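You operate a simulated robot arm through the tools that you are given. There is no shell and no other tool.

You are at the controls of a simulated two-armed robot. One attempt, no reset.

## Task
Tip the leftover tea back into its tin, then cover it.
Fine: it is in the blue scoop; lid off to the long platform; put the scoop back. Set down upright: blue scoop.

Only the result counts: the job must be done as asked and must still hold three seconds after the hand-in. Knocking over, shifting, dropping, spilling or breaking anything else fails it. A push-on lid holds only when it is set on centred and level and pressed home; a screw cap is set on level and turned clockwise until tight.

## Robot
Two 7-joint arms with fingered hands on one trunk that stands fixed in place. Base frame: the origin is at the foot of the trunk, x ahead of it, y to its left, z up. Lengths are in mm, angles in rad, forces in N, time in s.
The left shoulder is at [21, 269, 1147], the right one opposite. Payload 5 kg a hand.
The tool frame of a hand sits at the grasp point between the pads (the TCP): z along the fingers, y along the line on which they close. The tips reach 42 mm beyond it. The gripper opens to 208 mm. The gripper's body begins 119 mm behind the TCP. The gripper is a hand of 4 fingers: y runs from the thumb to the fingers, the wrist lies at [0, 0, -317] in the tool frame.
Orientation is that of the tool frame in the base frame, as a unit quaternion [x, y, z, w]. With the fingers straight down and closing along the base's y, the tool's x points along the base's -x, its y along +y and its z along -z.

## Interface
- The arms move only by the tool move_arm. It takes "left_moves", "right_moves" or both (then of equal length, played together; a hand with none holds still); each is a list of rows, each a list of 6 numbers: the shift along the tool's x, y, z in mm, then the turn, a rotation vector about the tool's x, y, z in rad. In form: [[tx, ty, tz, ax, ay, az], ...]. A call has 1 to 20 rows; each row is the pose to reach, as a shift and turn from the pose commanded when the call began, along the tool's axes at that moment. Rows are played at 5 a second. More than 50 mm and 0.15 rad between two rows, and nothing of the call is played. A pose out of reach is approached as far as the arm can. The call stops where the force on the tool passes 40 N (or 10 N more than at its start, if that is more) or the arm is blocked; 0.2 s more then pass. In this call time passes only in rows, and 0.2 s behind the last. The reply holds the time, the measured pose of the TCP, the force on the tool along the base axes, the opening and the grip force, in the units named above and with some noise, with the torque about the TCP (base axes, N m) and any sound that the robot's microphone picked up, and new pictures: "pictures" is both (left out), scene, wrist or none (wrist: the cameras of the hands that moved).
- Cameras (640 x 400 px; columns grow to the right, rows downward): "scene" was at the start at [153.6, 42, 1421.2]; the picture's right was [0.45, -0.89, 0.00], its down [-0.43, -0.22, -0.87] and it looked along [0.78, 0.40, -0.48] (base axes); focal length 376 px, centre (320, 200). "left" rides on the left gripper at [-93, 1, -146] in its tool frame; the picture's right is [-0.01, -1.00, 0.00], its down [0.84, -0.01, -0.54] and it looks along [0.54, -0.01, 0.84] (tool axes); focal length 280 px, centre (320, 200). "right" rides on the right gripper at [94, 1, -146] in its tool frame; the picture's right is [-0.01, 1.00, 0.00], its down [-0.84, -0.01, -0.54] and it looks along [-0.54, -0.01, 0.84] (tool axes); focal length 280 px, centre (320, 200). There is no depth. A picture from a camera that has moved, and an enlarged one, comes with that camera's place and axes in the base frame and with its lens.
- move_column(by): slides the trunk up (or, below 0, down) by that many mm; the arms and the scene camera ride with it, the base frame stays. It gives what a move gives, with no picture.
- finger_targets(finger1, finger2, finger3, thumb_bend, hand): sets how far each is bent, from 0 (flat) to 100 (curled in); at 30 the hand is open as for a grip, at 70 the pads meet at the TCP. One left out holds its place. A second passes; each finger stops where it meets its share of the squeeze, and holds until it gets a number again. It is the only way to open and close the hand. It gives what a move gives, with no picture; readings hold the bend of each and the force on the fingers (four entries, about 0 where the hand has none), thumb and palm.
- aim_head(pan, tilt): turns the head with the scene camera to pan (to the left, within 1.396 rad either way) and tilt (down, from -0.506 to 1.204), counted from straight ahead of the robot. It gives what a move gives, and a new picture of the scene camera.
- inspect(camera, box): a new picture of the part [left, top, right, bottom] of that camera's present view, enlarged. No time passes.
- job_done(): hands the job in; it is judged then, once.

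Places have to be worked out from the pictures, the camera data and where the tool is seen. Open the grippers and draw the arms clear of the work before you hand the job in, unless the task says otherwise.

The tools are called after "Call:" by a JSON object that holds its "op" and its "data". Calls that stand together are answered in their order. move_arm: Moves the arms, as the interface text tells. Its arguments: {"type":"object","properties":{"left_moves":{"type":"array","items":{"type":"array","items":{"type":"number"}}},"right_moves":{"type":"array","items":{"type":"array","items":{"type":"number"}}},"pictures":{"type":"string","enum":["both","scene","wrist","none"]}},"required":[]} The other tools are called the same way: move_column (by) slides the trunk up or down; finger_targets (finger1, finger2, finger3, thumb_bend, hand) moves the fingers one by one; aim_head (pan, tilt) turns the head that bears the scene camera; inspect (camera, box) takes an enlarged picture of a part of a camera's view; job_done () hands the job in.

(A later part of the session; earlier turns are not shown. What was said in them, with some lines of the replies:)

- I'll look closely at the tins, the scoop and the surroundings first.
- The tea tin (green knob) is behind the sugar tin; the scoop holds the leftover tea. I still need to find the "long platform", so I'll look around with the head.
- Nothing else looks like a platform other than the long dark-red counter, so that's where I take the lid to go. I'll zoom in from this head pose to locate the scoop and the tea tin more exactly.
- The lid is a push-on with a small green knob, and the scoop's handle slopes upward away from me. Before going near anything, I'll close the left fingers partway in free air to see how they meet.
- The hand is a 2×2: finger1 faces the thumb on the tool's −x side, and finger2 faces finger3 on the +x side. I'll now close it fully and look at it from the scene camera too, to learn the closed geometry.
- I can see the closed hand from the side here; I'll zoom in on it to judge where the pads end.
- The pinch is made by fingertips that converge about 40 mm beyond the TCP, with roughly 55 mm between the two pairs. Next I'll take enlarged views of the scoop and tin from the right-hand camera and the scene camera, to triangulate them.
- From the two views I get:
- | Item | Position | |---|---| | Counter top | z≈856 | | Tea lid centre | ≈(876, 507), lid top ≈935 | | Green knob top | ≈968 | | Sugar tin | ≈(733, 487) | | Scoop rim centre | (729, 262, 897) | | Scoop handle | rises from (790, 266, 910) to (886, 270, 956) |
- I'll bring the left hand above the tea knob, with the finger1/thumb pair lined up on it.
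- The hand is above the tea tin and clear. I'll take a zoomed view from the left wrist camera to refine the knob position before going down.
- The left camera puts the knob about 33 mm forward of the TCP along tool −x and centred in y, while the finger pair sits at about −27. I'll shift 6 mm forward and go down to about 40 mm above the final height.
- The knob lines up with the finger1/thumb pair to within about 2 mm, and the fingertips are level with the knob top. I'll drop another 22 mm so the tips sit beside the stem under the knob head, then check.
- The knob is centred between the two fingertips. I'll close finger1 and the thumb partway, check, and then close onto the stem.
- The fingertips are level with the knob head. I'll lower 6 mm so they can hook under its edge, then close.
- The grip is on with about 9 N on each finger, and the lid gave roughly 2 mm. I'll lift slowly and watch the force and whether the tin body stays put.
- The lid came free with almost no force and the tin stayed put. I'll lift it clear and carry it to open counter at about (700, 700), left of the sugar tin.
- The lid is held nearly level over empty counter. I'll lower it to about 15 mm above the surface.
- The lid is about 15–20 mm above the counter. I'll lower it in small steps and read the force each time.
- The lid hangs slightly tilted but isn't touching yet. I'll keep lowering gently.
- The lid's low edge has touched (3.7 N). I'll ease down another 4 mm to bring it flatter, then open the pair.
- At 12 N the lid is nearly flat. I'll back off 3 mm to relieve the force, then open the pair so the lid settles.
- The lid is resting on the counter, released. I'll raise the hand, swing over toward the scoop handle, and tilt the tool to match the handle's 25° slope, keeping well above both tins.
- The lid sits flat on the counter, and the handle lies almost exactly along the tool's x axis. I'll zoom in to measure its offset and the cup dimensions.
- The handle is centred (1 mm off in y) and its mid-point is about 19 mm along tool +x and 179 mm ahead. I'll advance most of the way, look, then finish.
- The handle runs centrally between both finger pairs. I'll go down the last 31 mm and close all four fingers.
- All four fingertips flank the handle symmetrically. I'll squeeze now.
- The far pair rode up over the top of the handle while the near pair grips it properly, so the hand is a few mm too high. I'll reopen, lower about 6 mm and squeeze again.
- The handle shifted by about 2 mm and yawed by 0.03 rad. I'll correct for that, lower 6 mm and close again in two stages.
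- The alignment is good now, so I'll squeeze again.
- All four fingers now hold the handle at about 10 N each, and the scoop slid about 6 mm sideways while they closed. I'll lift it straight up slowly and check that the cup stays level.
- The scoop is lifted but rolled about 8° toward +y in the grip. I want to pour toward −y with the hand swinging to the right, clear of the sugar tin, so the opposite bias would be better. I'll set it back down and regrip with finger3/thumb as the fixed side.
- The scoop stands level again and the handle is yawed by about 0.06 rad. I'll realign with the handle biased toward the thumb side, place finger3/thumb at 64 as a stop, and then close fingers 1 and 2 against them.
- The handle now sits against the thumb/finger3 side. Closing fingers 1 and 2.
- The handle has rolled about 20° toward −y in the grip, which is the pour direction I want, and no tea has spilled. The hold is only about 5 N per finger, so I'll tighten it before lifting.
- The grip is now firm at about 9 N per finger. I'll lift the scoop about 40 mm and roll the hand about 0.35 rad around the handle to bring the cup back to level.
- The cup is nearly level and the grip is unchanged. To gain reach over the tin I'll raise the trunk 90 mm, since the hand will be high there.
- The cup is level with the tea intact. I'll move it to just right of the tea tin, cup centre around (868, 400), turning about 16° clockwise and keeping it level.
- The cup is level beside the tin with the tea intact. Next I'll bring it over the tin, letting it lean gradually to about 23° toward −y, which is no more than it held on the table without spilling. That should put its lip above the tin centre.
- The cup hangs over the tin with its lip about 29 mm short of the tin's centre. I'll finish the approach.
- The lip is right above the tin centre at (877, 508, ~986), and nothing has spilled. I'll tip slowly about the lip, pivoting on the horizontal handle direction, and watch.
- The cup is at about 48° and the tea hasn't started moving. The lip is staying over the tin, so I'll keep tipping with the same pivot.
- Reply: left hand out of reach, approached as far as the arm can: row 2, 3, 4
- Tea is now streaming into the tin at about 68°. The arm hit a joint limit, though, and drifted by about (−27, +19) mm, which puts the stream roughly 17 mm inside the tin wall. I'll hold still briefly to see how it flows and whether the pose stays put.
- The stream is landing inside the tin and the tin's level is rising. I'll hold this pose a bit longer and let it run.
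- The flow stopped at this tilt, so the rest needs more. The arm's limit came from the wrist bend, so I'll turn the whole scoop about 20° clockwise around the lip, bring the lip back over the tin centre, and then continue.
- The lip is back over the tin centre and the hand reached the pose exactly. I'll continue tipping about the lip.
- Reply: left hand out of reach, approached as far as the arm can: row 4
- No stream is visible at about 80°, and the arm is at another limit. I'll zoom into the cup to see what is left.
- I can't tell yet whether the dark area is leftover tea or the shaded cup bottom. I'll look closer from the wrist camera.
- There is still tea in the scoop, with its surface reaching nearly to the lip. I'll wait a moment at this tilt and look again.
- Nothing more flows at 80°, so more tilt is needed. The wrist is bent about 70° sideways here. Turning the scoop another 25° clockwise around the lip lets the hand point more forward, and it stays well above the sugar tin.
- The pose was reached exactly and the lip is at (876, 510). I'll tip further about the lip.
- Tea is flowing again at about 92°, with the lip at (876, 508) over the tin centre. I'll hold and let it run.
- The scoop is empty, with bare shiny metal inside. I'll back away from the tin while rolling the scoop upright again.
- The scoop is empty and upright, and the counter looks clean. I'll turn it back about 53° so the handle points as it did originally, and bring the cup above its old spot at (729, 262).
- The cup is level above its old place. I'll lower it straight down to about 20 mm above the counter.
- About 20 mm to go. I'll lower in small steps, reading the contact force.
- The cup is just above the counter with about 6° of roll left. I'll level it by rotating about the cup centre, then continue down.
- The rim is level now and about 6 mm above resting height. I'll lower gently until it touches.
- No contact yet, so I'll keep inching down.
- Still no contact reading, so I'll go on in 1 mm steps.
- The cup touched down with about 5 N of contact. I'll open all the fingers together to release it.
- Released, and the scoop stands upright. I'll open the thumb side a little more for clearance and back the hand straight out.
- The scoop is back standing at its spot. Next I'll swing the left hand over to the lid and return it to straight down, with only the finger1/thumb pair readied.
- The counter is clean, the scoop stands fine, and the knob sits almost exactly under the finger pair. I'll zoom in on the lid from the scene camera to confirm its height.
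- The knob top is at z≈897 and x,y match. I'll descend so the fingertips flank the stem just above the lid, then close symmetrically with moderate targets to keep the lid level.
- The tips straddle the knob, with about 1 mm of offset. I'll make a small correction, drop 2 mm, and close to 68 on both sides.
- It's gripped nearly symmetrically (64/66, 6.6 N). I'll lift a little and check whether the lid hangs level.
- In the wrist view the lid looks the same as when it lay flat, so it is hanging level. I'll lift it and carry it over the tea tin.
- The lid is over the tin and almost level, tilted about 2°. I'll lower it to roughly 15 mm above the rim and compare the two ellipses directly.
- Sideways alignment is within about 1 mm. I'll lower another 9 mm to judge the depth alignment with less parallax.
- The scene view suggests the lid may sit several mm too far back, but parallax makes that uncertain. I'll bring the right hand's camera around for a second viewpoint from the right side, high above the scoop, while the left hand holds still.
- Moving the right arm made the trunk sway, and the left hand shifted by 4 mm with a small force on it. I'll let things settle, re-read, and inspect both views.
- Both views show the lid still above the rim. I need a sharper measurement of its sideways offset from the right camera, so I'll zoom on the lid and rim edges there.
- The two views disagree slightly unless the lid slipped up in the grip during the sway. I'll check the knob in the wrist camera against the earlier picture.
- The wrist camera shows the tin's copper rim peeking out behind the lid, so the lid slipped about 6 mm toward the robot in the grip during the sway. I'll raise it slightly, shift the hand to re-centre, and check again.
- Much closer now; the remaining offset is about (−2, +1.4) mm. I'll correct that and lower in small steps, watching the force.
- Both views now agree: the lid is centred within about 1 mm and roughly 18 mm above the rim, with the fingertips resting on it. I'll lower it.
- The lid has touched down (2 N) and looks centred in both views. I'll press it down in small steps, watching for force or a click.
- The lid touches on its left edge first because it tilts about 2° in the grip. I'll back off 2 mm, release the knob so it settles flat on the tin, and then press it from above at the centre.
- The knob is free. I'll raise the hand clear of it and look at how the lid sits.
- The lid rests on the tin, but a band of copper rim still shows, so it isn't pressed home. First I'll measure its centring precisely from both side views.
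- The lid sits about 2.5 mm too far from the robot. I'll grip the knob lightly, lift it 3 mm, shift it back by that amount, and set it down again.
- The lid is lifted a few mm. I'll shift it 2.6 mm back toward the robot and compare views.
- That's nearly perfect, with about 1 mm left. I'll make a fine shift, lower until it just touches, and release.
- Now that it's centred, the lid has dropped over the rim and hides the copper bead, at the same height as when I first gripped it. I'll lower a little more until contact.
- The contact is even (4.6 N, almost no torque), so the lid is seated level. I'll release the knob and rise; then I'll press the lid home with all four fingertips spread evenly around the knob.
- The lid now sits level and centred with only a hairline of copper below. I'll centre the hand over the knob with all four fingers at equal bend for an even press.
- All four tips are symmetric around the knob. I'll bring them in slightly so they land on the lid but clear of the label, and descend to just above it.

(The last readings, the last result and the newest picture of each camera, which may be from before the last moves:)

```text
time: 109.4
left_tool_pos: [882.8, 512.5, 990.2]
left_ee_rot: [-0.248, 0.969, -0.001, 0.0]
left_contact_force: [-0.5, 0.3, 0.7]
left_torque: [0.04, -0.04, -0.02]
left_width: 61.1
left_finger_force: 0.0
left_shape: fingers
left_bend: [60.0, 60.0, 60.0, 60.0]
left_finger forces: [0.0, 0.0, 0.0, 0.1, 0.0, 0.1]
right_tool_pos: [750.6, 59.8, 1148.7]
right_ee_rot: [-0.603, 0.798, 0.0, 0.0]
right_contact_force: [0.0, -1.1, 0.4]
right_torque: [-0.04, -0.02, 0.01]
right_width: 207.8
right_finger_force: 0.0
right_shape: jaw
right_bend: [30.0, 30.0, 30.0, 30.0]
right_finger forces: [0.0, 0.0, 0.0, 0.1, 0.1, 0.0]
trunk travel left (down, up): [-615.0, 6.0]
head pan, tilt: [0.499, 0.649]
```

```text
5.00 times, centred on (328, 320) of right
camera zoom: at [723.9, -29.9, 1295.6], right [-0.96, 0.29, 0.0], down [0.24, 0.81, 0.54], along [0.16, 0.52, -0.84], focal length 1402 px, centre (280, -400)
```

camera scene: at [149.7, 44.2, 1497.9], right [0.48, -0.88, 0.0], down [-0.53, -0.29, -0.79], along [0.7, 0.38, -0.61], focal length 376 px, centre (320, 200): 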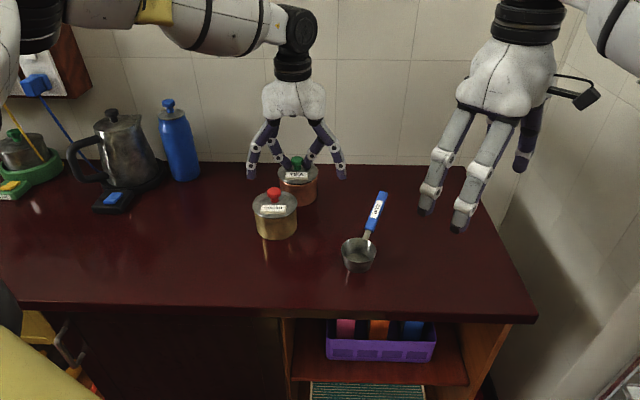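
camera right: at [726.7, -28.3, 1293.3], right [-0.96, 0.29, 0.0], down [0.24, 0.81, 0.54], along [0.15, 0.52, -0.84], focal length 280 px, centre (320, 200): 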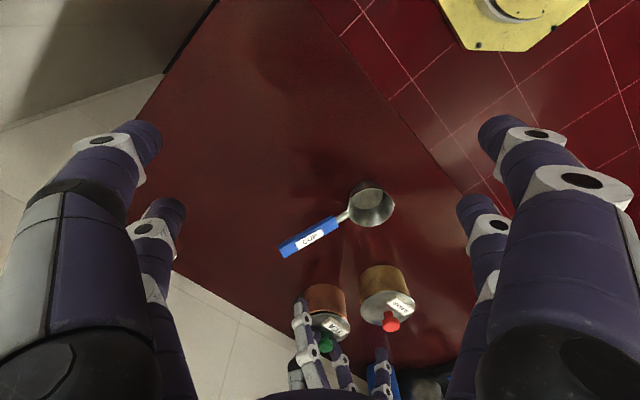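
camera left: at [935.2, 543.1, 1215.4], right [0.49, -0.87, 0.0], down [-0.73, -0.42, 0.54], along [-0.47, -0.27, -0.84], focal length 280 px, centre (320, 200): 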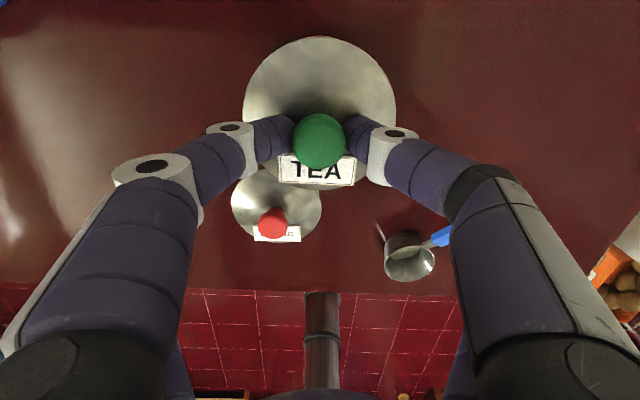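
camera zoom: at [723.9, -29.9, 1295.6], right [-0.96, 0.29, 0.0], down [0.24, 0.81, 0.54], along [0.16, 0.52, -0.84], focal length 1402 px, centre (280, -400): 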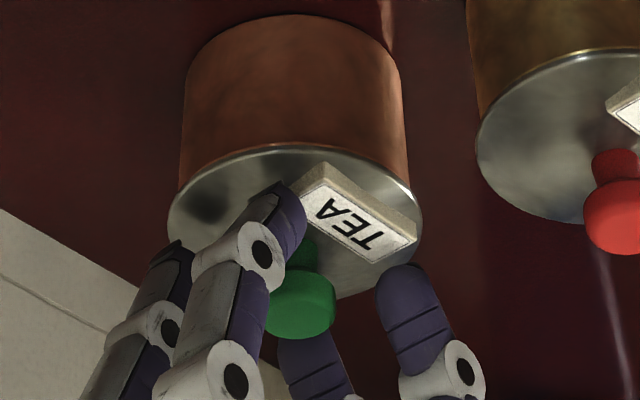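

The near pair is almost on the label's ends, so I'll widen slightly to 58 before pressing.

Call:
{"op": "finger_targets", "data": {"hand": "left", "finger1": 58, "finger2": 58, "finger3": 58, "thumb_bend": 58}}

Call:
{"op": "move_arm", "data": {"left_moves": [[0, 0, 2, 0, 0, 0], [0, 0, 4, 0, 0, 0], [0, 0, 6, 0, 0, 0]], "pictures": "none"}}

Call:
{"op": "inspect", "data": {"camera": "scene", "box": [264, 150, 344, 200]}}

Call:
{"op": "inspect", "data": {"camera": "left", "box": [160, 60, 480, 260]}}

```text
time: 110.4
left_tool_pos: [882.7, 512.5, 989.8]
left_ee_rot: [-0.248, 0.969, -0.001, 0.001]
left_contact_force: [-0.2, 0.8, -0.8]
left_torque: [0.01, -0.01, -0.01]
left_width: 75.0
left_finger_force: 0.1
left_shape: fingers
left_bend: [57.0, 57.0, 57.0, 57.0]
left_finger forces: [0.0, 0.0, 0.0, 0.1, 0.0, 0.0]
right_tool_pos: [751.7, 60.1, 1149.9]
right_ee_rot: [-0.602, 0.798, 0.0, 0.0]
right_contact_force: [-0.6, -0.3, 0.7]
right_torque: [-0.02, 0.04, 0.0]
right_width: 207.9
right_finger_force: 0.2
right_shape: jaw
right_bend: [30.0, 30.0, 30.0, 30.0]
right_finger forces: [0.0, 0.0, 0.0, 0.1, 0.1, 0.0]
trunk travel left (down, up): [-615.0, 6.0]
head pan, tilt: [0.499, 0.649]
```

```text
time: 111.2
left_tool_pos: [883.1, 513.3, 984.0]
left_ee_rot: [-0.248, 0.969, -0.001, 0.0]
left_contact_force: [0.5, 0.2, -0.2]
left_torque: [-0.01, 0.03, 0.0]
left_width: 75.2
left_finger_force: 0.1
left_shape: fingers
left_bend: [57.0, 57.0, 57.0, 57.0]
left_finger forces: [0.0, 0.0, 0.0, 0.0, 0.0, 0.0]
right_tool_pos: [751.5, 60.3, 1148.9]
right_ee_rot: [-0.602, 0.798, 0.0, -0.001]
right_contact_force: [0.5, 0.5, -0.4]
right_torque: [-0.01, 0.05, 0.01]
right_width: 208.1
right_finger_force: 0.1
right_shape: jaw
right_bend: [30.0, 30.0, 30.0, 30.0]
right_finger forces: [0.0, 0.0, 0.0, 0.0, 0.0, 0.1]
trunk travel left (down, up): [-615.0, 6.0]
head pan, tilt: [0.499, 0.649]
```

```text
8.00 times, centred on (304, 175) of scene
camera zoom: at [147.4, 42.5, 1498.7], right [0.48, -0.88, 0.0], down [-0.53, -0.29, -0.8], along [0.7, 0.38, -0.6], focal length 3009 px, centre (448, 400)
```

zoom: 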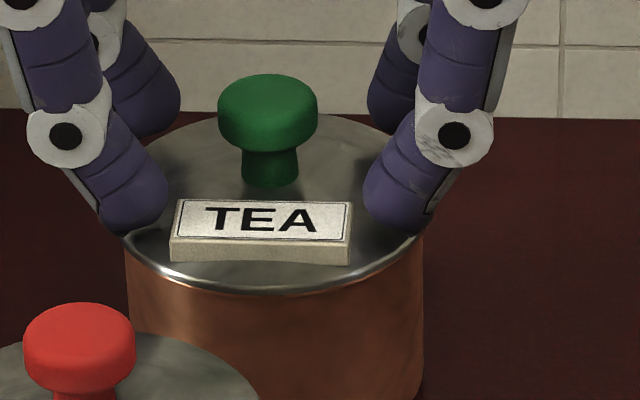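

```text
2.00 times, centred on (320, 160) of left
camera zoom: at [963.7, 560.2, 1129.5], right [0.49, -0.87, 0.0], down [-0.73, -0.41, 0.54], along [-0.47, -0.27, -0.84], focal length 561 px, centre (320, 280)
```

zoom: 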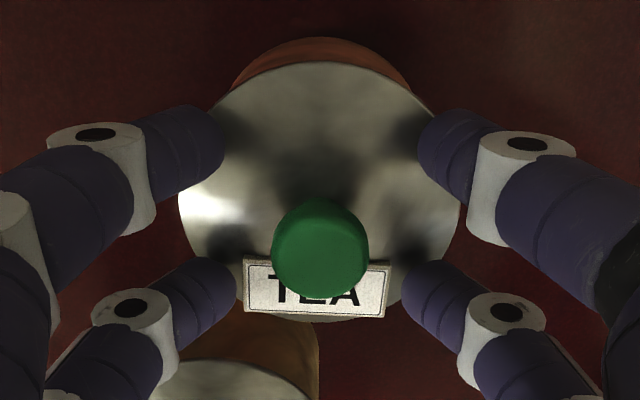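

At this spread the tips sit right on the lid's edge, which could slip. A two-point press along the diameter through the knob is safer, so I'll raise, shift so the finger1/thumb pair straddles the knob, and open the other pair.

Call:
{"op": "move_arm", "data": {"left_moves": [[0, 0, -15, 0, 0, 0], [0, 0, -40, 0, 0, 0], [14, -0.5, -45, 0, 0, 0], [28.5, -1, -45, 0, 0, 0]], "pictures": "none"}}

Call:
{"op": "finger_targets", "data": {"hand": "left", "finger1": 61, "finger2": 30, "finger3": 30, "thumb_bend": 61}}

Call:
{"op": "inspect", "data": {"camera": "left", "box": [160, 20, 480, 220]}}

```text
time: 112.2
left_tool_pos: [858.2, 498.9, 1028.1]
left_ee_rot: [-0.248, 0.969, -0.001, 0.002]
left_contact_force: [-0.6, -1.1, 0.9]
left_torque: [0.0, -0.02, 0.01]
left_width: 75.3
left_finger_force: 0.0
left_shape: fingers
left_bend: [57.0, 57.0, 57.0, 57.0]
left_finger forces: [0.0, 0.0, 0.0, 0.1, 0.1, 0.1]
right_tool_pos: [751.9, 60.1, 1148.9]
right_ee_rot: [-0.603, 0.798, 0.001, 0.0]
right_contact_force: [0.1, -0.4, -0.2]
right_torque: [0.04, -0.06, 0.01]
right_width: 207.6
right_finger_force: 0.0
right_shape: jaw
right_bend: [30.0, 30.0, 30.0, 30.0]
right_finger forces: [0.0, 0.0, 0.0, 0.0, 0.1, 0.0]
trunk travel left (down, up): [-615.0, 6.0]
head pan, tilt: [0.499, 0.649]
```

```text
time: 113.2
left_tool_pos: [857.4, 497.5, 1027.7]
left_ee_rot: [-0.248, 0.969, -0.001, 0.0]
left_contact_force: [0.9, 0.2, -0.7]
left_torque: [0.01, 0.03, 0.02]
left_width: 55.8
left_finger_force: 0.0
left_shape: fingers
left_bend: [61.0, 30.0, 30.0, 61.0]
left_finger forces: [0.1, 0.0, 0.0, 0.1, 0.0, 0.1]
right_tool_pos: [751.3, 59.4, 1149.6]
right_ee_rot: [-0.603, 0.798, 0.0, 0.0]
right_contact_force: [0.5, -0.4, -0.7]
right_torque: [0.0, 0.03, -0.04]
right_width: 208.1
right_finger_force: 0.0
right_shape: jaw
right_bend: [30.0, 30.0, 30.0, 30.0]
right_finger forces: [0.0, 0.0, 0.0, 0.0, 0.0, 0.0]
trunk travel left (down, up): [-615.0, 6.0]
head pan, tilt: [0.499, 0.649]
```

```text
2.00 times, centred on (320, 120) of left
camera zoom: at [938.9, 545.8, 1174.2], right [0.49, -0.87, 0.0], down [-0.73, -0.41, 0.54], along [-0.47, -0.27, -0.84], focal length 561 px, centre (320, 360)
```

zoom: 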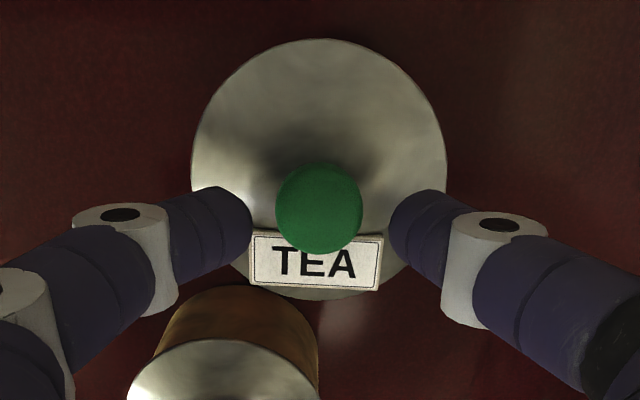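

The pair is centred on the knob. I'll descend to contact and then press in small steps, watching force and torque.

Call:
{"op": "move_arm", "data": {"left_moves": [[0, 0.9, 15, 0, 0, 0], [0, 0.9, 30, 0, 0, 0], [0, 0.9, 39, 0, 0, 0], [0, 0.9, 42, 0, 0, 0]], "pictures": "none"}}

Call:
{"op": "move_arm", "data": {"left_moves": [[0, 0, 1.5, 0, 0, 0], [0, 0, 3, 0, 0, 0]], "pictures": "none"}}

```text
time: 114.2
left_tool_pos: [857.1, 498.9, 986.6]
left_ee_rot: [-0.247, 0.969, 0.0, 0.001]
left_contact_force: [-0.1, -0.3, 0.2]
left_torque: [0.03, -0.02, 0.0]
left_width: 55.7
left_finger_force: 0.1
left_shape: fingers
left_bend: [61.0, 30.0, 30.0, 61.0]
left_finger forces: [0.0, 0.0, 0.0, 0.1, 0.1, 0.0]
right_tool_pos: [751.4, 60.2, 1148.6]
right_ee_rot: [-0.602, 0.799, 0.0, 0.0]
right_contact_force: [-0.2, 0.7, 0.3]
right_torque: [0.01, -0.02, -0.01]
right_width: 207.7
right_finger_force: 0.0
right_shape: jaw
right_bend: [30.0, 30.0, 30.0, 30.0]
right_finger forces: [0.0, 0.0, 0.0, 0.1, 0.0, 0.0]
trunk travel left (down, up): [-615.0, 6.0]
head pan, tilt: [0.499, 0.649]
```

```text
time: 114.8
left_tool_pos: [857.4, 498.8, 985.1]
left_ee_rot: [-0.247, 0.969, 0.0, 0.001]
left_contact_force: [-0.4, -0.2, -0.3]
left_torque: [0.0, 0.03, 0.02]
left_width: 55.7
left_finger_force: 0.1
left_shape: fingers
left_bend: [61.0, 30.0, 30.0, 61.0]
left_finger forces: [0.0, 0.0, 0.0, 0.1, 0.1, 0.0]
right_tool_pos: [751.5, 59.1, 1149.8]
right_ee_rot: [-0.602, 0.798, 0.0, 0.0]
right_contact_force: [0.2, 0.0, 0.1]
right_torque: [0.03, 0.04, -0.03]
right_width: 208.0
right_finger_force: 0.1
right_shape: jaw
right_bend: [30.0, 30.0, 30.0, 30.0]
right_finger forces: [0.1, 0.1, 0.1, 0.0, 0.0, 0.0]
trunk travel left (down, up): [-615.0, 6.0]
head pan, tilt: [0.499, 0.649]
```

No contact yet, so I'll keep going down in small steps.

Call:
{"op": "move_arm", "data": {"left_moves": [[0, 0, 1.5, 0, 0, 0], [0, 0, 3, 0, 0, 0]], "pictures": "none"}}

Call:
{"op": "move_arm", "data": {"left_moves": [[0, 0, 1.5, 0, 0, 0], [0, 0, 3, 0, 0, 0]], "pictures": "none"}}

Call:
{"op": "inspect", "data": {"camera": "scene", "box": [264, 150, 344, 200]}}

```text
time: 115.4
left_tool_pos: [857.3, 499.3, 982.4]
left_ee_rot: [-0.248, 0.969, -0.001, 0.002]
left_contact_force: [-1.0, 1.1, 7.6]
left_torque: [0.41, -0.01, 0.06]
left_width: 55.3
left_finger_force: 4.1
left_shape: fingers
left_bend: [61.0, 30.0, 30.0, 61.0]
left_finger forces: [7.9, 0.0, 0.1, 0.1, 0.0, 0.1]
right_tool_pos: [751.0, 59.8, 1149.5]
right_ee_rot: [-0.603, 0.798, 0.0, 0.0]
right_contact_force: [-0.2, -0.1, 0.1]
right_torque: [-0.02, 0.0, 0.0]
right_width: 207.9
right_finger_force: 0.1
right_shape: jaw
right_bend: [30.0, 30.0, 30.0, 30.0]
right_finger forces: [0.0, 0.1, 0.0, 0.0, 0.1, 0.1]
trunk travel left (down, up): [-615.0, 6.0]
head pan, tilt: [0.499, 0.649]
```

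```text
time: 116.0
left_tool_pos: [857.0, 498.7, 980.5]
left_ee_rot: [-0.248, 0.969, 0.0, 0.002]
left_contact_force: [-0.3, 3.0, 24.3]
left_torque: [1.0, -0.24, 0.1]
left_width: 56.1
left_finger_force: 12.7
left_shape: fingers
left_bend: [60.0, 30.0, 30.0, 61.0]
left_finger forces: [20.8, 0.0, 0.1, 0.0, 3.4, 0.0]
right_tool_pos: [750.3, 58.9, 1148.8]
right_ee_rot: [-0.603, 0.798, -0.001, 0.001]
right_contact_force: [0.5, -0.7, -0.1]
right_torque: [-0.01, 0.0, -0.01]
right_width: 208.0
right_finger_force: 0.0
right_shape: jaw
right_bend: [30.0, 30.0, 30.0, 30.0]
right_finger forces: [0.0, 0.1, 0.0, 0.1, 0.0, 0.0]
trunk travel left (down, up): [-615.0, 6.0]
head pan, tilt: [0.499, 0.649]
```

```text
8.00 times, centred on (304, 175) of scene
camera zoom: at [145.8, 41.8, 1499.1], right [0.48, -0.88, 0.0], down [-0.53, -0.29, -0.8], along [0.7, 0.38, -0.6], focal length 3009 px, centre (448, 400)
```

zoom: 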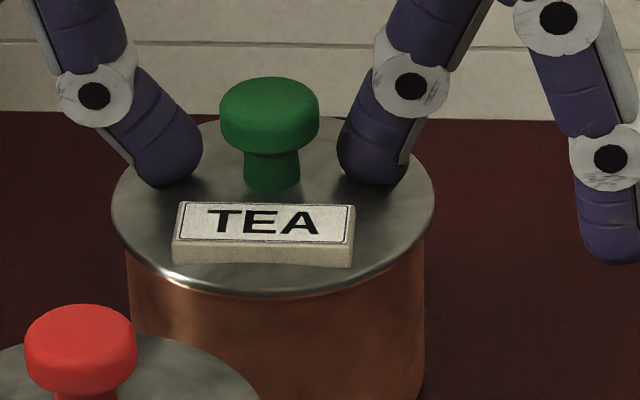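

There's 24 N now, but mostly under finger1 (21 N against 3 N), so that side touches first. I'll back off, tilt the hand 0.03 rad to balance the two tips, and press again.

Call:
{"op": "move_arm", "data": {"left_moves": [[0, 0, -5, 0, 0, 0], [0, -1.4, -5, -0.03, 0, 0]], "pictures": "none"}}

Call:
{"op": "move_arm", "data": {"left_moves": [[0, 0, 2, 0, 0, 0], [0, 0, 4, 0, 0, 0]], "pictures": "none"}}

Call:
{"op": "move_arm", "data": {"left_moves": [[0, 0, 1, 0, 0, 0], [0, 0, 2, 0, 0, 0]], "pictures": "none"}}

```text
time: 116.6
left_tool_pos: [856.7, 496.2, 982.9]
left_ee_rot: [-0.247, 0.969, 0.014, -0.005]
left_contact_force: [0.8, -0.7, 4.0]
left_torque: [-0.11, -0.12, -0.01]
left_width: 55.0
left_finger_force: 2.2
left_shape: fingers
left_bend: [61.0, 30.0, 30.0, 61.0]
left_finger forces: [0.0, 0.1, 0.0, 0.0, 3.9, 0.1]
right_tool_pos: [751.4, 59.1, 1149.3]
right_ee_rot: [-0.602, 0.798, 0.0, 0.0]
right_contact_force: [0.1, -0.2, -0.9]
right_torque: [-0.04, 0.06, -0.01]
right_width: 207.8
right_finger_force: 0.1
right_shape: jaw
right_bend: [30.0, 30.0, 30.0, 30.0]
right_finger forces: [0.1, 0.1, 0.0, 0.0, 0.1, 0.0]
trunk travel left (down, up): [-615.0, 6.0]
head pan, tilt: [0.499, 0.649]
```

```text
time: 117.2
left_tool_pos: [857.7, 497.7, 982.3]
left_ee_rot: [-0.247, 0.969, 0.012, -0.001]
left_contact_force: [0.9, -2.7, 18.4]
left_torque: [-0.42, -0.68, -0.08]
left_width: 54.8
left_finger_force: 9.2
left_shape: fingers
left_bend: [61.0, 30.0, 30.0, 61.0]
left_finger forces: [1.5, 0.1, 0.0, 0.0, 16.9, 0.1]
right_tool_pos: [750.5, 59.9, 1149.8]
right_ee_rot: [-0.603, 0.798, 0.0, 0.002]
right_contact_force: [-0.9, -0.2, 0.3]
right_torque: [0.0, -0.01, -0.01]
right_width: 208.0
right_finger_force: 0.0
right_shape: jaw
right_bend: [30.0, 30.0, 30.0, 30.0]
right_finger forces: [0.0, 0.0, 0.0, 0.0, 0.1, 0.0]
trunk travel left (down, up): [-615.0, 6.0]
head pan, tilt: [0.499, 0.649]
```

```text
time: 117.8
left_tool_pos: [858.0, 496.3, 980.6]
left_ee_rot: [-0.248, 0.969, 0.013, 0.0]
left_contact_force: [3.6, -2.1, 36.5]
left_torque: [-0.34, -1.28, -0.13]
left_width: 55.0
left_finger_force: 18.4
left_shape: fingers
left_bend: [61.0, 30.0, 30.0, 61.0]
left_finger forces: [8.0, 0.0, 0.0, 0.0, 28.0, 0.0]
right_tool_pos: [750.1, 58.5, 1149.3]
right_ee_rot: [-0.602, 0.798, 0.0, 0.002]
right_contact_force: [0.0, -0.1, 0.6]
right_torque: [-0.01, 0.03, -0.02]
right_width: 207.6
right_finger_force: 0.0
right_shape: jaw
right_bend: [30.0, 30.0, 30.0, 30.0]
right_finger forces: [0.1, 0.1, 0.0, 0.0, 0.0, 0.0]
trunk travel left (down, up): [-615.0, 6.0]
head pan, tilt: [0.499, 0.649]
```

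36 N now, biased to the thumb side instead. I'll see how the lid looks, then halve the tilt and press once more for an even load.

Call:
{"op": "inspect", "data": {"camera": "scene", "box": [264, 150, 344, 200]}}

Call:
{"op": "move_arm", "data": {"left_moves": [[0, 0, -5, 0, 0, 0], [0, 0.6, -5, 0.012, 0, 0]], "pictures": "none"}}

Call:
{"op": "move_arm", "data": {"left_moves": [[0, 0, 2, 0, 0, 0], [0, 0, 4.5, 0, 0, 0]], "pictures": "none"}}

Call:
{"op": "move_arm", "data": {"left_moves": [[0, 0, 1, 0, 0, 0], [0, 0, 2, 0, 0, 0]], "pictures": "none"}}

Call:
{"op": "inspect", "data": {"camera": "scene", "box": [264, 150, 344, 200]}}

```text
8.00 times, centred on (304, 175) of scene
camera zoom: at [145.2, 41.0, 1499.2], right [0.48, -0.88, 0.0], down [-0.53, -0.29, -0.8], along [0.7, 0.38, -0.6], focal length 3009 px, centre (448, 400)
```

zoom: 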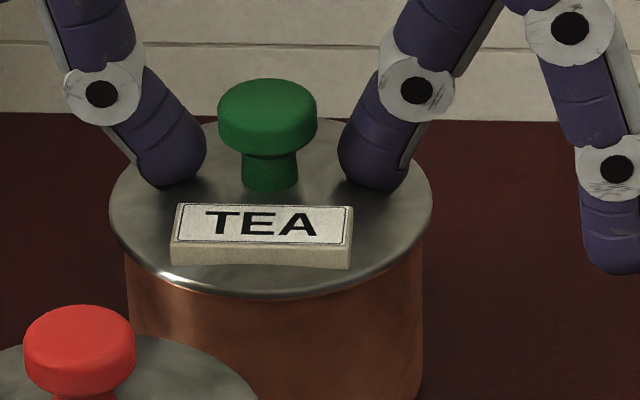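

```text
time: 118.4
left_tool_pos: [857.0, 498.0, 980.7]
left_ee_rot: [-0.247, 0.969, 0.009, -0.002]
left_contact_force: [1.8, -0.9, 17.7]
left_torque: [-0.45, -0.77, -0.03]
left_width: 56.2
left_finger_force: 8.7
left_shape: fingers
left_bend: [61.0, 30.0, 30.0, 61.0]
left_finger forces: [1.0, 0.0, 0.0, 0.1, 16.5, 0.0]
right_tool_pos: [751.1, 59.2, 1149.8]
right_ee_rot: [-0.603, 0.798, 0.0, 0.0]
right_contact_force: [0.2, 0.6, 0.0]
right_torque: [-0.01, 0.0, -0.05]
right_width: 207.9
right_finger_force: 0.1
right_shape: jaw
right_bend: [30.0, 30.0, 30.0, 30.0]
right_finger forces: [0.0, 0.0, 0.0, 0.0, 0.1, 0.0]
trunk travel left (down, up): [-615.0, 6.0]
head pan, tilt: [0.499, 0.649]
```

```text
time: 119.0
left_tool_pos: [857.1, 496.9, 981.5]
left_ee_rot: [-0.248, 0.969, 0.009, -0.001]
left_contact_force: [0.8, -1.1, 32.7]
left_torque: [0.0, -0.94, 0.07]
left_width: 56.3
left_finger_force: 16.9
left_shape: fingers
left_bend: [60.0, 30.0, 30.0, 61.0]
left_finger forces: [11.7, 0.1, 0.1, 0.0, 21.8, 0.0]
right_tool_pos: [749.8, 59.5, 1149.8]
right_ee_rot: [-0.603, 0.798, 0.0, 0.001]
right_contact_force: [-1.2, -0.1, -0.4]
right_torque: [0.0, -0.03, 0.02]
right_width: 207.7
right_finger_force: 0.1
right_shape: jaw
right_bend: [30.0, 30.0, 30.0, 30.0]
right_finger forces: [0.0, 0.0, 0.0, 0.1, 0.0, 0.0]
trunk travel left (down, up): [-615.0, 6.0]
head pan, tilt: [0.499, 0.649]
```

```text
time: 119.6
left_tool_pos: [859.8, 498.2, 980.9]
left_ee_rot: [-0.248, 0.969, 0.006, 0.001]
left_contact_force: [-0.8, 0.1, 19.9]
left_torque: [0.29, -0.22, -0.01]
left_width: 57.1
left_finger_force: 10.6
left_shape: fingers
left_bend: [60.0, 30.0, 30.0, 61.0]
left_finger forces: [11.3, 0.1, 0.1, 0.1, 9.5, 0.0]
right_tool_pos: [751.1, 58.9, 1148.2]
right_ee_rot: [-0.602, 0.799, -0.001, -0.001]
right_contact_force: [1.0, 0.2, -0.7]
right_torque: [-0.11, 0.05, 0.0]
right_width: 207.8
right_finger_force: 0.0
right_shape: jaw
right_bend: [30.0, 30.0, 30.0, 30.0]
right_finger forces: [0.0, 0.2, 0.1, 0.0, 0.0, 0.1]
trunk travel left (down, up): [-615.0, 6.0]
head pan, tilt: [0.499, 0.649]
stopped in row 2 (left hand): the force on the tool passed its limit at 44 N (the readings are from after the stop); the commanded pose is now the measured one
```

```text
8.00 times, centred on (304, 175) of scene
camera zoom: at [146.8, 42.2, 1498.5], right [0.48, -0.88, 0.0], down [-0.53, -0.29, -0.8], along [0.7, 0.38, -0.6], focal length 3009 px, centre (448, 400)
```

zoom: 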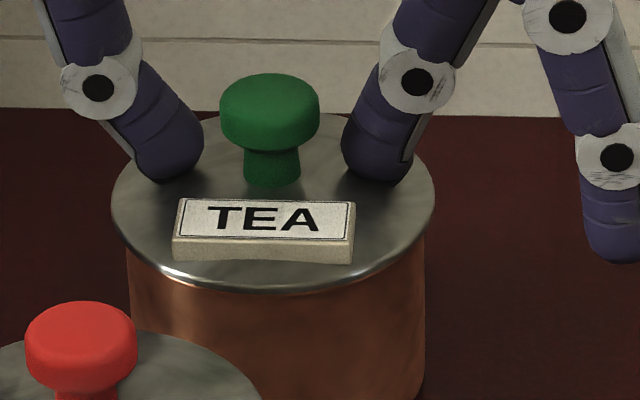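

The press reached 44 N with the load nearly balanced (11/10 N after the stop), and the lid didn't move further. I'll lift the hand off carefully and inspect the seam all round.

Call:
{"op": "move_arm", "data": {"left_moves": [[0, 0, -5, 0, 0, 0], [0, 0, -15, 0, 0, 0], [0, 0, -35, 0, 0, 0], [0, 0, -60, 0, 0, 0], [0, 0, -90, 0, 0, 0]], "pictures": "none"}}

Call:
{"op": "inspect", "data": {"camera": "scene", "box": [250, 150, 330, 200]}}

Call:
{"op": "inspect", "data": {"camera": "right", "box": [290, 290, 386, 350]}}

Call:
{"op": "inspect", "data": {"camera": "scene", "box": [244, 180, 308, 220]}}

Call:
{"op": "inspect", "data": {"camera": "right", "box": [350, 265, 430, 315]}}

```text
time: 120.8
left_tool_pos: [859.4, 496.7, 1068.3]
left_ee_rot: [-0.248, 0.969, 0.008, 0.0]
left_contact_force: [-0.3, -1.1, 0.3]
left_torque: [0.03, -0.03, 0.03]
left_width: 55.4
left_finger_force: 0.0
left_shape: fingers
left_bend: [61.0, 30.0, 30.0, 61.0]
left_finger forces: [0.0, 0.0, 0.1, 0.0, 0.0, 0.0]
right_tool_pos: [750.4, 58.5, 1150.7]
right_ee_rot: [-0.602, 0.798, 0.001, 0.001]
right_contact_force: [-0.6, 0.2, 0.6]
right_torque: [0.02, -0.06, 0.0]
right_width: 208.2
right_finger_force: 0.1
right_shape: jaw
right_bend: [30.0, 30.0, 30.0, 30.0]
right_finger forces: [0.0, 0.0, 0.0, 0.0, 0.1, 0.0]
trunk travel left (down, up): [-615.0, 6.0]
head pan, tilt: [0.499, 0.649]
```

```text
8.00 times, centred on (290, 175) of scene
camera zoom: at [146.8, 42.1, 1498.8], right [0.48, -0.88, 0.0], down [-0.53, -0.29, -0.8], along [0.7, 0.38, -0.6], focal length 3009 px, centre (560, 400)
```

zoom: 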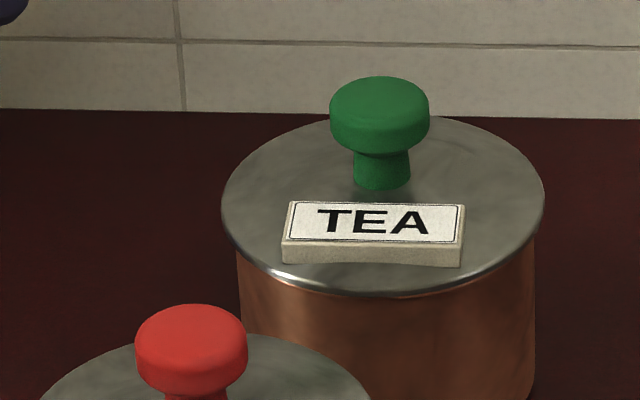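

```text
6.67 times, centred on (338, 320) of right
camera zoom: at [723.5, -30.2, 1295.9], right [-0.96, 0.29, 0.0], down [0.24, 0.81, 0.54], along [0.16, 0.52, -0.84], focal length 1869 px, centre (200, -600)
```

zoom: 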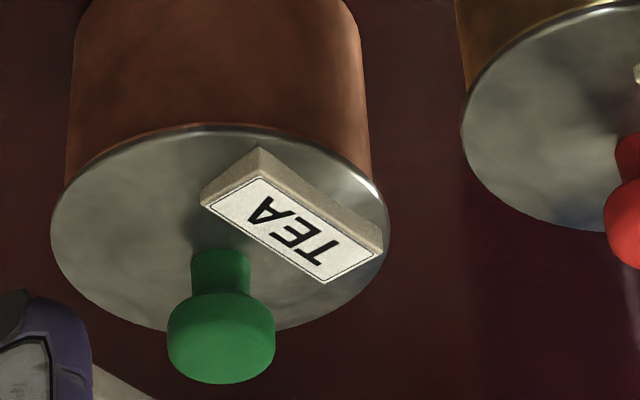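

```text
10.00 times, centred on (276, 200) of scene
camera zoom: at [146.8, 42.1, 1498.8], right [0.48, -0.88, 0.0], down [-0.53, -0.29, -0.8], along [0.7, 0.38, -0.6], focal length 3761 px, centre (760, 200)
```

zoom: 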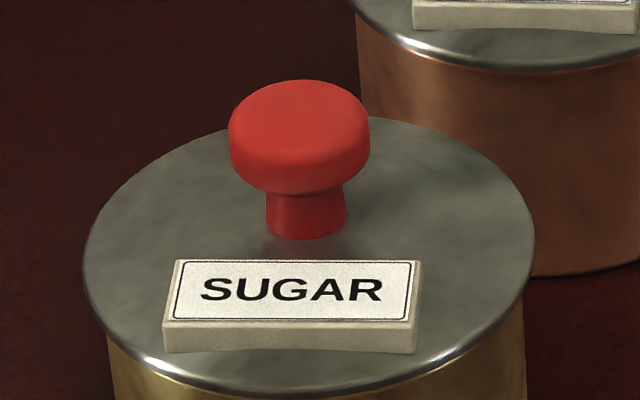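

```text
8.00 times, centred on (390, 290) of right
camera zoom: at [723.5, -30.2, 1295.9], right [-0.96, 0.29, 0.0], down [0.24, 0.81, 0.54], along [0.16, 0.52, -0.84], focal length 2243 px, centre (-240, -520)
```

zoom: 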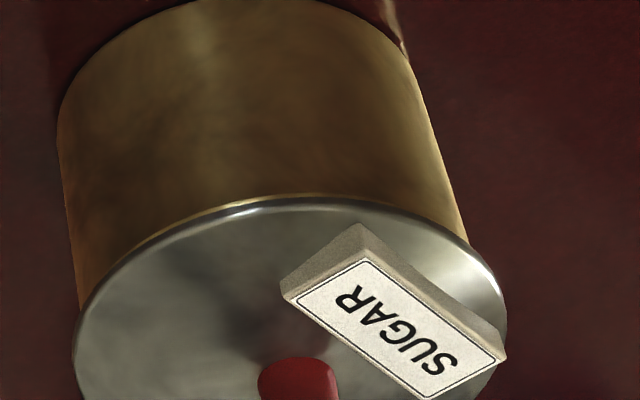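

The seam is closed all round; it looks the same as the sugar tin's lid, level and centred. I'll withdraw the left hand now, straight up and then back.

Call:
{"op": "move_arm", "data": {"left_moves": [[0, 0, -30, 0, 0, 0], [0, 0, -65, 0, 0, 0], [0, 0, -100, 0, 0, 0], [29.6, 17.1, -107, 0, 0, 0], [59.2, 34.3, -113, 0, 0, 0], [88.8, 51.4, -120, 0, 0, 0], [118.3, 68.5, -127, 0, 0, 0], [147.9, 85.6, -133, 0, 0, 0], [177.5, 102.8, -140, 0, 0, 0], [207.1, 119.9, -147, 0, 0, 0], [236.7, 137, -153, 0, 0, 0], [266.3, 154.1, -160, 0, 0, 0], [295.8, 171.3, -167, 0, 0, 0], [325.4, 188.4, -173, 0, 0, 0], [355, 205.5, -180, 0, 0, 0]], "pictures": "none"}}

Call:
{"op": "move_arm", "data": {"right_moves": [[34.1, 8.2, -15.7, 0, 0, 0.0886], [68.2, 16.5, -31.3, 0, 0, 0.1771], [102.3, 24.7, -47, 0, 0, 0.2657], [136.4, 33, -62.7, 0, 0, 0.3542], [170.5, 41.2, -78.3, 0, 0, 0.4428], [204.6, 49.5, -94, 0, 0, 0.5313], [238.7, 57.7, -109.7, 0, 0, 0.6199], [272.8, 66, -125.3, 0, 0, 0.7084], [306.9, 74.2, -141, 0, 0, 0.797]], "pictures": "scene"}}

Call:
{"op": "finger_targets", "data": {"hand": "left", "finger1": 30, "finger2": 30, "finger3": 30, "thumb_bend": 30}}

Call:
{"op": "inspect", "data": {"camera": "scene", "box": [240, 140, 432, 260]}}

```text
time: 124.0
left_tool_pos: [448.8, 505.2, 1250.7]
left_ee_rot: [-0.248, 0.969, 0.007, 0.0]
left_contact_force: [-0.2, 0.1, 0.3]
left_torque: [-0.05, -0.06, 0.04]
left_width: 55.4
left_finger_force: 0.0
left_shape: fingers
left_bend: [61.0, 30.0, 30.0, 61.0]
left_finger forces: [0.0, 0.0, 0.0, 0.0, 0.0, 0.0]
right_tool_pos: [751.0, 60.9, 1150.8]
right_ee_rot: [-0.604, 0.797, 0.0, 0.0]
right_contact_force: [-1.3, -0.1, 0.8]
right_torque: [-0.06, -0.13, 0.0]
right_width: 207.8
right_finger_force: 0.0
right_shape: jaw
right_bend: [30.0, 30.0, 30.0, 30.0]
right_finger forces: [0.0, 0.0, 0.0, 0.0, 0.0, 0.1]
trunk travel left (down, up): [-615.0, 6.0]
head pan, tilt: [0.499, 0.649]
```

```text
time: 126.0
left_tool_pos: [448.4, 504.2, 1251.0]
left_ee_rot: [-0.246, 0.969, 0.008, 0.0]
left_contact_force: [-0.6, -0.3, 0.1]
left_torque: [0.02, -0.09, -0.03]
left_width: 55.6
left_finger_force: 0.1
left_shape: fingers
left_bend: [61.0, 30.0, 30.0, 61.0]
left_finger forces: [0.1, 0.0, 0.0, 0.0, 0.0, 0.1]
right_tool_pos: [594.8, -216.8, 1290.8]
right_ee_rot: [-0.245, 0.97, 0.0, 0.0]
right_contact_force: [-0.4, -0.2, 0.1]
right_torque: [-0.05, -0.04, 0.02]
right_width: 208.0
right_finger_force: 0.1
right_shape: jaw
right_bend: [30.0, 30.0, 30.0, 30.0]
right_finger forces: [0.0, 0.1, 0.0, 0.0, 0.0, 0.0]
trunk travel left (down, up): [-615.0, 6.0]
head pan, tilt: [0.499, 0.649]
camera scene: at [145.4, 42.6, 1498.8], right [0.48, -0.88, 0.0], down [-0.53, -0.29, -0.8], along [0.7, 0.38, -0.6], focal length 376 px, centre (320, 200)
```

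scene: 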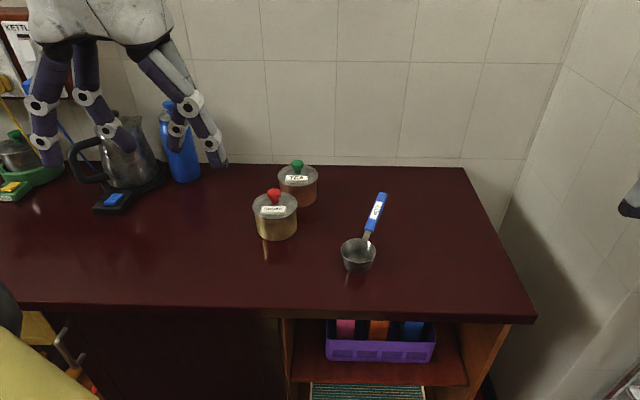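

```text
time: 127.0
left_tool_pos: [449.3, 505.3, 1251.2]
left_ee_rot: [-0.248, 0.969, 0.007, 0.0]
left_contact_force: [-0.2, 0.3, 0.5]
left_torque: [-0.01, -0.01, 0.02]
left_width: 218.1
left_finger_force: 0.2
left_shape: fingers
left_bend: [30.0, 30.0, 30.0, 30.0]
left_finger forces: [0.1, 0.1, 0.0, 0.1, 0.0, 0.0]
right_tool_pos: [596.9, -214.1, 1290.5]
right_ee_rot: [-0.246, 0.969, 0.001, 0.002]
right_contact_force: [0.1, 0.5, 0.2]
right_torque: [-0.02, -0.01, 0.01]
right_width: 208.0
right_finger_force: 0.1
right_shape: jaw
right_bend: [30.0, 30.0, 30.0, 30.0]
right_finger forces: [0.0, 0.1, 0.1, 0.0, 0.0, 0.0]
trunk travel left (down, up): [-615.0, 6.0]
head pan, tilt: [0.499, 0.649]
```

```text
3.33 times, centred on (336, 200) of scene
camera zoom: at [146.4, 42.8, 1498.8], right [0.48, -0.88, 0.0], down [-0.53, -0.29, -0.8], along [0.7, 0.38, -0.6], focal length 1254 px, centre (267, 200)
```

zoom: 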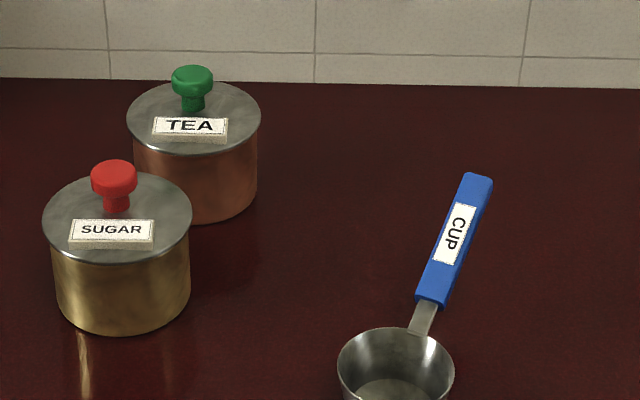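

Both hands are clear. I'll lower the trunk back to its starting height so I can compare the scene with the picture from the start, including the scoop and tin positions.

Call:
{"op": "move_column", "data": {"by": -90}}

Call:
{"op": "inspect", "data": {"camera": "scene", "box": [0, 0, 640, 400]}}

Call:
{"op": "inspect", "data": {"camera": "scene", "box": [330, 180, 426, 240]}}

Call:
{"op": "inspect", "data": {"camera": "scene", "box": [236, 130, 364, 210]}}

Call:
{"op": "inspect", "data": {"camera": "scene", "box": [330, 130, 426, 190]}}

```text
time: 128.2
left_tool_pos: [450.5, 504.2, 1161.0]
left_ee_rot: [-0.248, 0.969, 0.008, -0.001]
left_contact_force: [-0.6, 0.1, 1.0]
left_torque: [0.04, -0.01, 0.0]
left_width: 218.2
left_finger_force: 0.1
left_shape: fingers
left_bend: [30.0, 30.0, 30.0, 30.0]
left_finger forces: [0.1, 0.1, 0.0, 0.0, 0.0, 0.0]
right_tool_pos: [596.3, -215.0, 1199.9]
right_ee_rot: [-0.247, 0.969, 0.0, 0.0]
right_contact_force: [-0.1, -0.4, 0.4]
right_torque: [0.03, -0.01, -0.03]
right_width: 207.9
right_finger_force: 0.1
right_shape: jaw
right_bend: [30.0, 30.0, 30.0, 30.0]
right_finger forces: [0.1, 0.0, 0.0, 0.0, 0.0, 0.1]
trunk travel left (down, up): [-525.0, 96.0]
head pan, tilt: [0.499, 0.649]
```

```text
1.00 times, centred on (320, 200) of scene (not enlarged: the box is as wide or as high as the picture)
camera zoom: at [148.3, 42.6, 1408.5], right [0.48, -0.88, 0.0], down [-0.53, -0.29, -0.8], along [0.7, 0.38, -0.6], focal length 376 px, centre (320, 200)
```

zoom: 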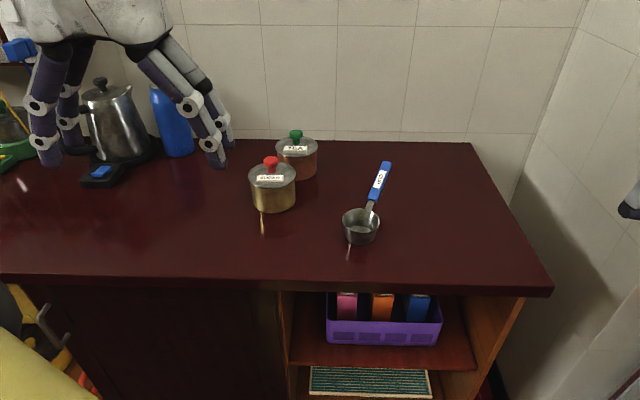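

```text
6.67 times, centred on (378, 210) of scene
camera zoom: at [148.3, 42.6, 1408.5], right [0.48, -0.88, 0.0], down [-0.53, -0.29, -0.8], along [0.7, 0.38, -0.6], focal length 2507 px, centre (-67, 133)
```

zoom: 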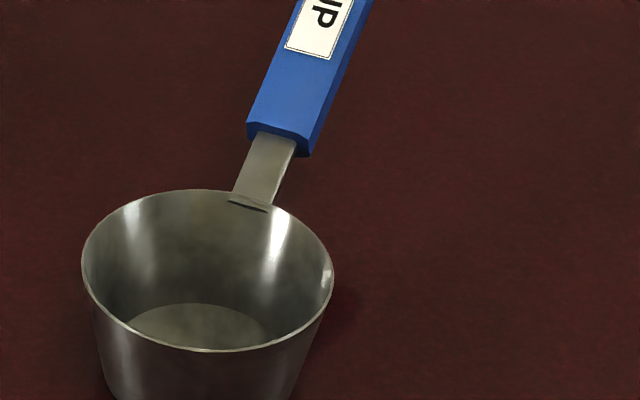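

```text
5.00 times, centred on (300, 170) of scene
camera zoom: at [148.3, 42.6, 1408.5], right [0.48, -0.88, 0.0], down [-0.53, -0.29, -0.8], along [0.7, 0.38, -0.6], focal length 1881 px, centre (420, 350)
```

zoom: 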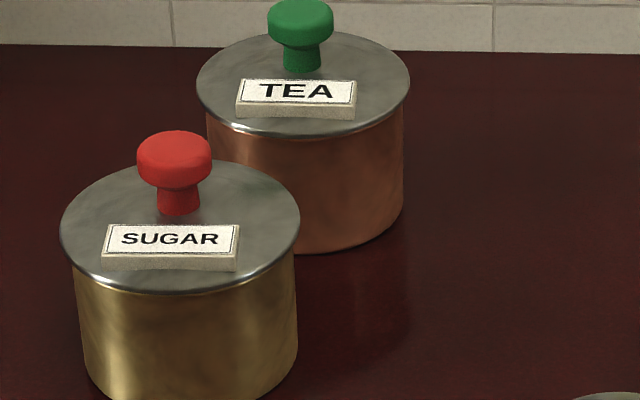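

```text
6.67 times, centred on (378, 160) of scene
camera zoom: at [148.3, 42.6, 1408.5], right [0.48, -0.88, 0.0], down [-0.53, -0.29, -0.8], along [0.7, 0.38, -0.6], focal length 2507 px, centre (-67, 467)
```

zoom: 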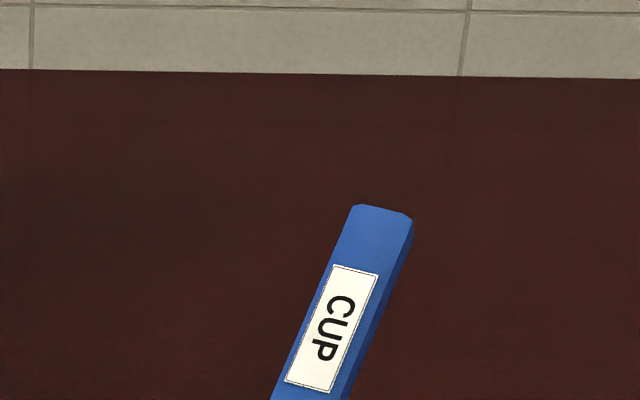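

The tea lid's outline matches the starting picture pixel for pixel, the tin is unmoved, and the scoop stands upright within about 12 mm of its old spot. I'll raise the left hand to its starting height so it's well clear.

Call:
{"op": "move_arm", "data": {"left_moves": [[0, 0, -30, 0, 0, 0], [0, 0, -60, 0, 0, 0], [0, 0, -92, 0, 0, 0]]}}

```text
time: 129.0
left_tool_pos: [449.2, 503.0, 1252.4]
left_ee_rot: [-0.248, 0.969, 0.008, 0.0]
left_contact_force: [-0.3, 0.1, 0.0]
left_torque: [0.0, 0.01, -0.01]
left_width: 218.4
left_finger_force: 0.2
left_shape: fingers
left_bend: [30.0, 30.0, 30.0, 30.0]
left_finger forces: [0.0, 0.0, 0.0, 0.0, 0.0, 0.0]
right_tool_pos: [596.2, -214.6, 1199.4]
right_ee_rot: [-0.246, 0.969, 0.0, 0.001]
right_contact_force: [-0.6, 0.3, 0.1]
right_torque: [-0.02, 0.0, 0.03]
right_width: 208.0
right_finger_force: 0.3
right_shape: jaw
right_bend: [30.0, 30.0, 30.0, 30.0]
right_finger forces: [0.0, 0.0, 0.1, 0.0, 0.1, 0.0]
trunk travel left (down, up): [-525.0, 96.0]
head pan, tilt: [0.499, 0.649]
camera scene: at [148.2, 42.8, 1408.6], right [0.48, -0.88, 0.0], down [-0.53, -0.29, -0.8], along [0.7, 0.38, -0.6], focal length 376 px, centre (320, 200)
camera left: at [531.5, 547.7, 1398.4], right [0.49, -0.87, -0.01], down [-0.73, -0.42, 0.54], along [-0.47, -0.25, -0.84], focal length 280 px, centre (320, 200)
```

scene: 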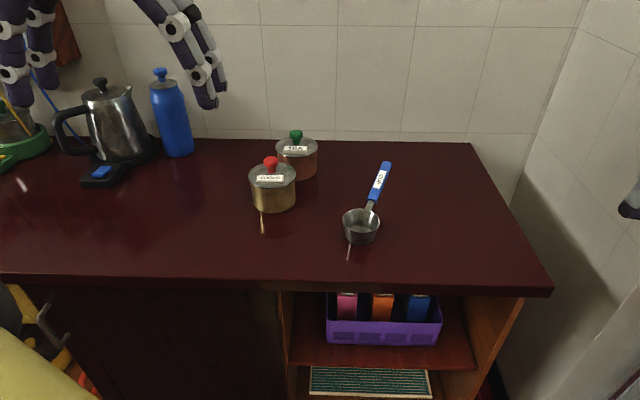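
left: 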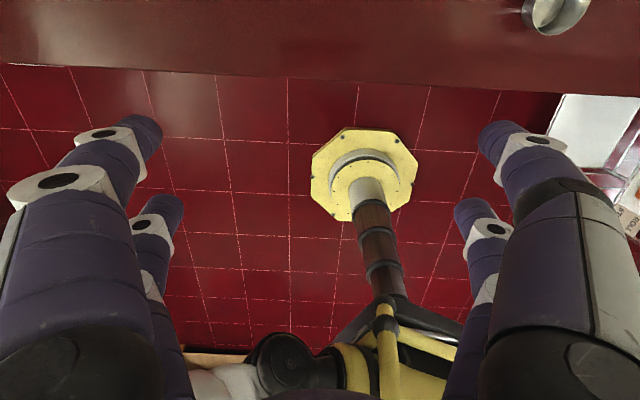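

The tea is back in its tin and the lid is on, level and pressed down. The empty scoop stands upright near its old place, nothing else has been disturbed, and both hands are open and clear. Handing the job in.

Call:
{"op": "job_done", "data": {}}

```text
The job is handed in.
```

The leftover tea is back in the tea tin and its lid is on again; I've handed the job in. I don't have the result of the check yet.

- **Tea:** I poured it from the blue scoop until I could see bare metal inside, and saw no spill on the counter.
- **Lid:** I took "the long platform" to be the long dark-red counter and set the lid there while pouring. It is now back on the tin, centred and level. I pressed it with up to 44 N. I heard no click, but the seam is closed all round and the lid's outline matches the picture from the start.
- **Scoop:** It stands upright, about 12 mm closer to the robot than where it started.
- **Everything else:** The tea tin moved by no more than a millimetre or two. I saw no change in anything else. Both hands are open and drawn clear.
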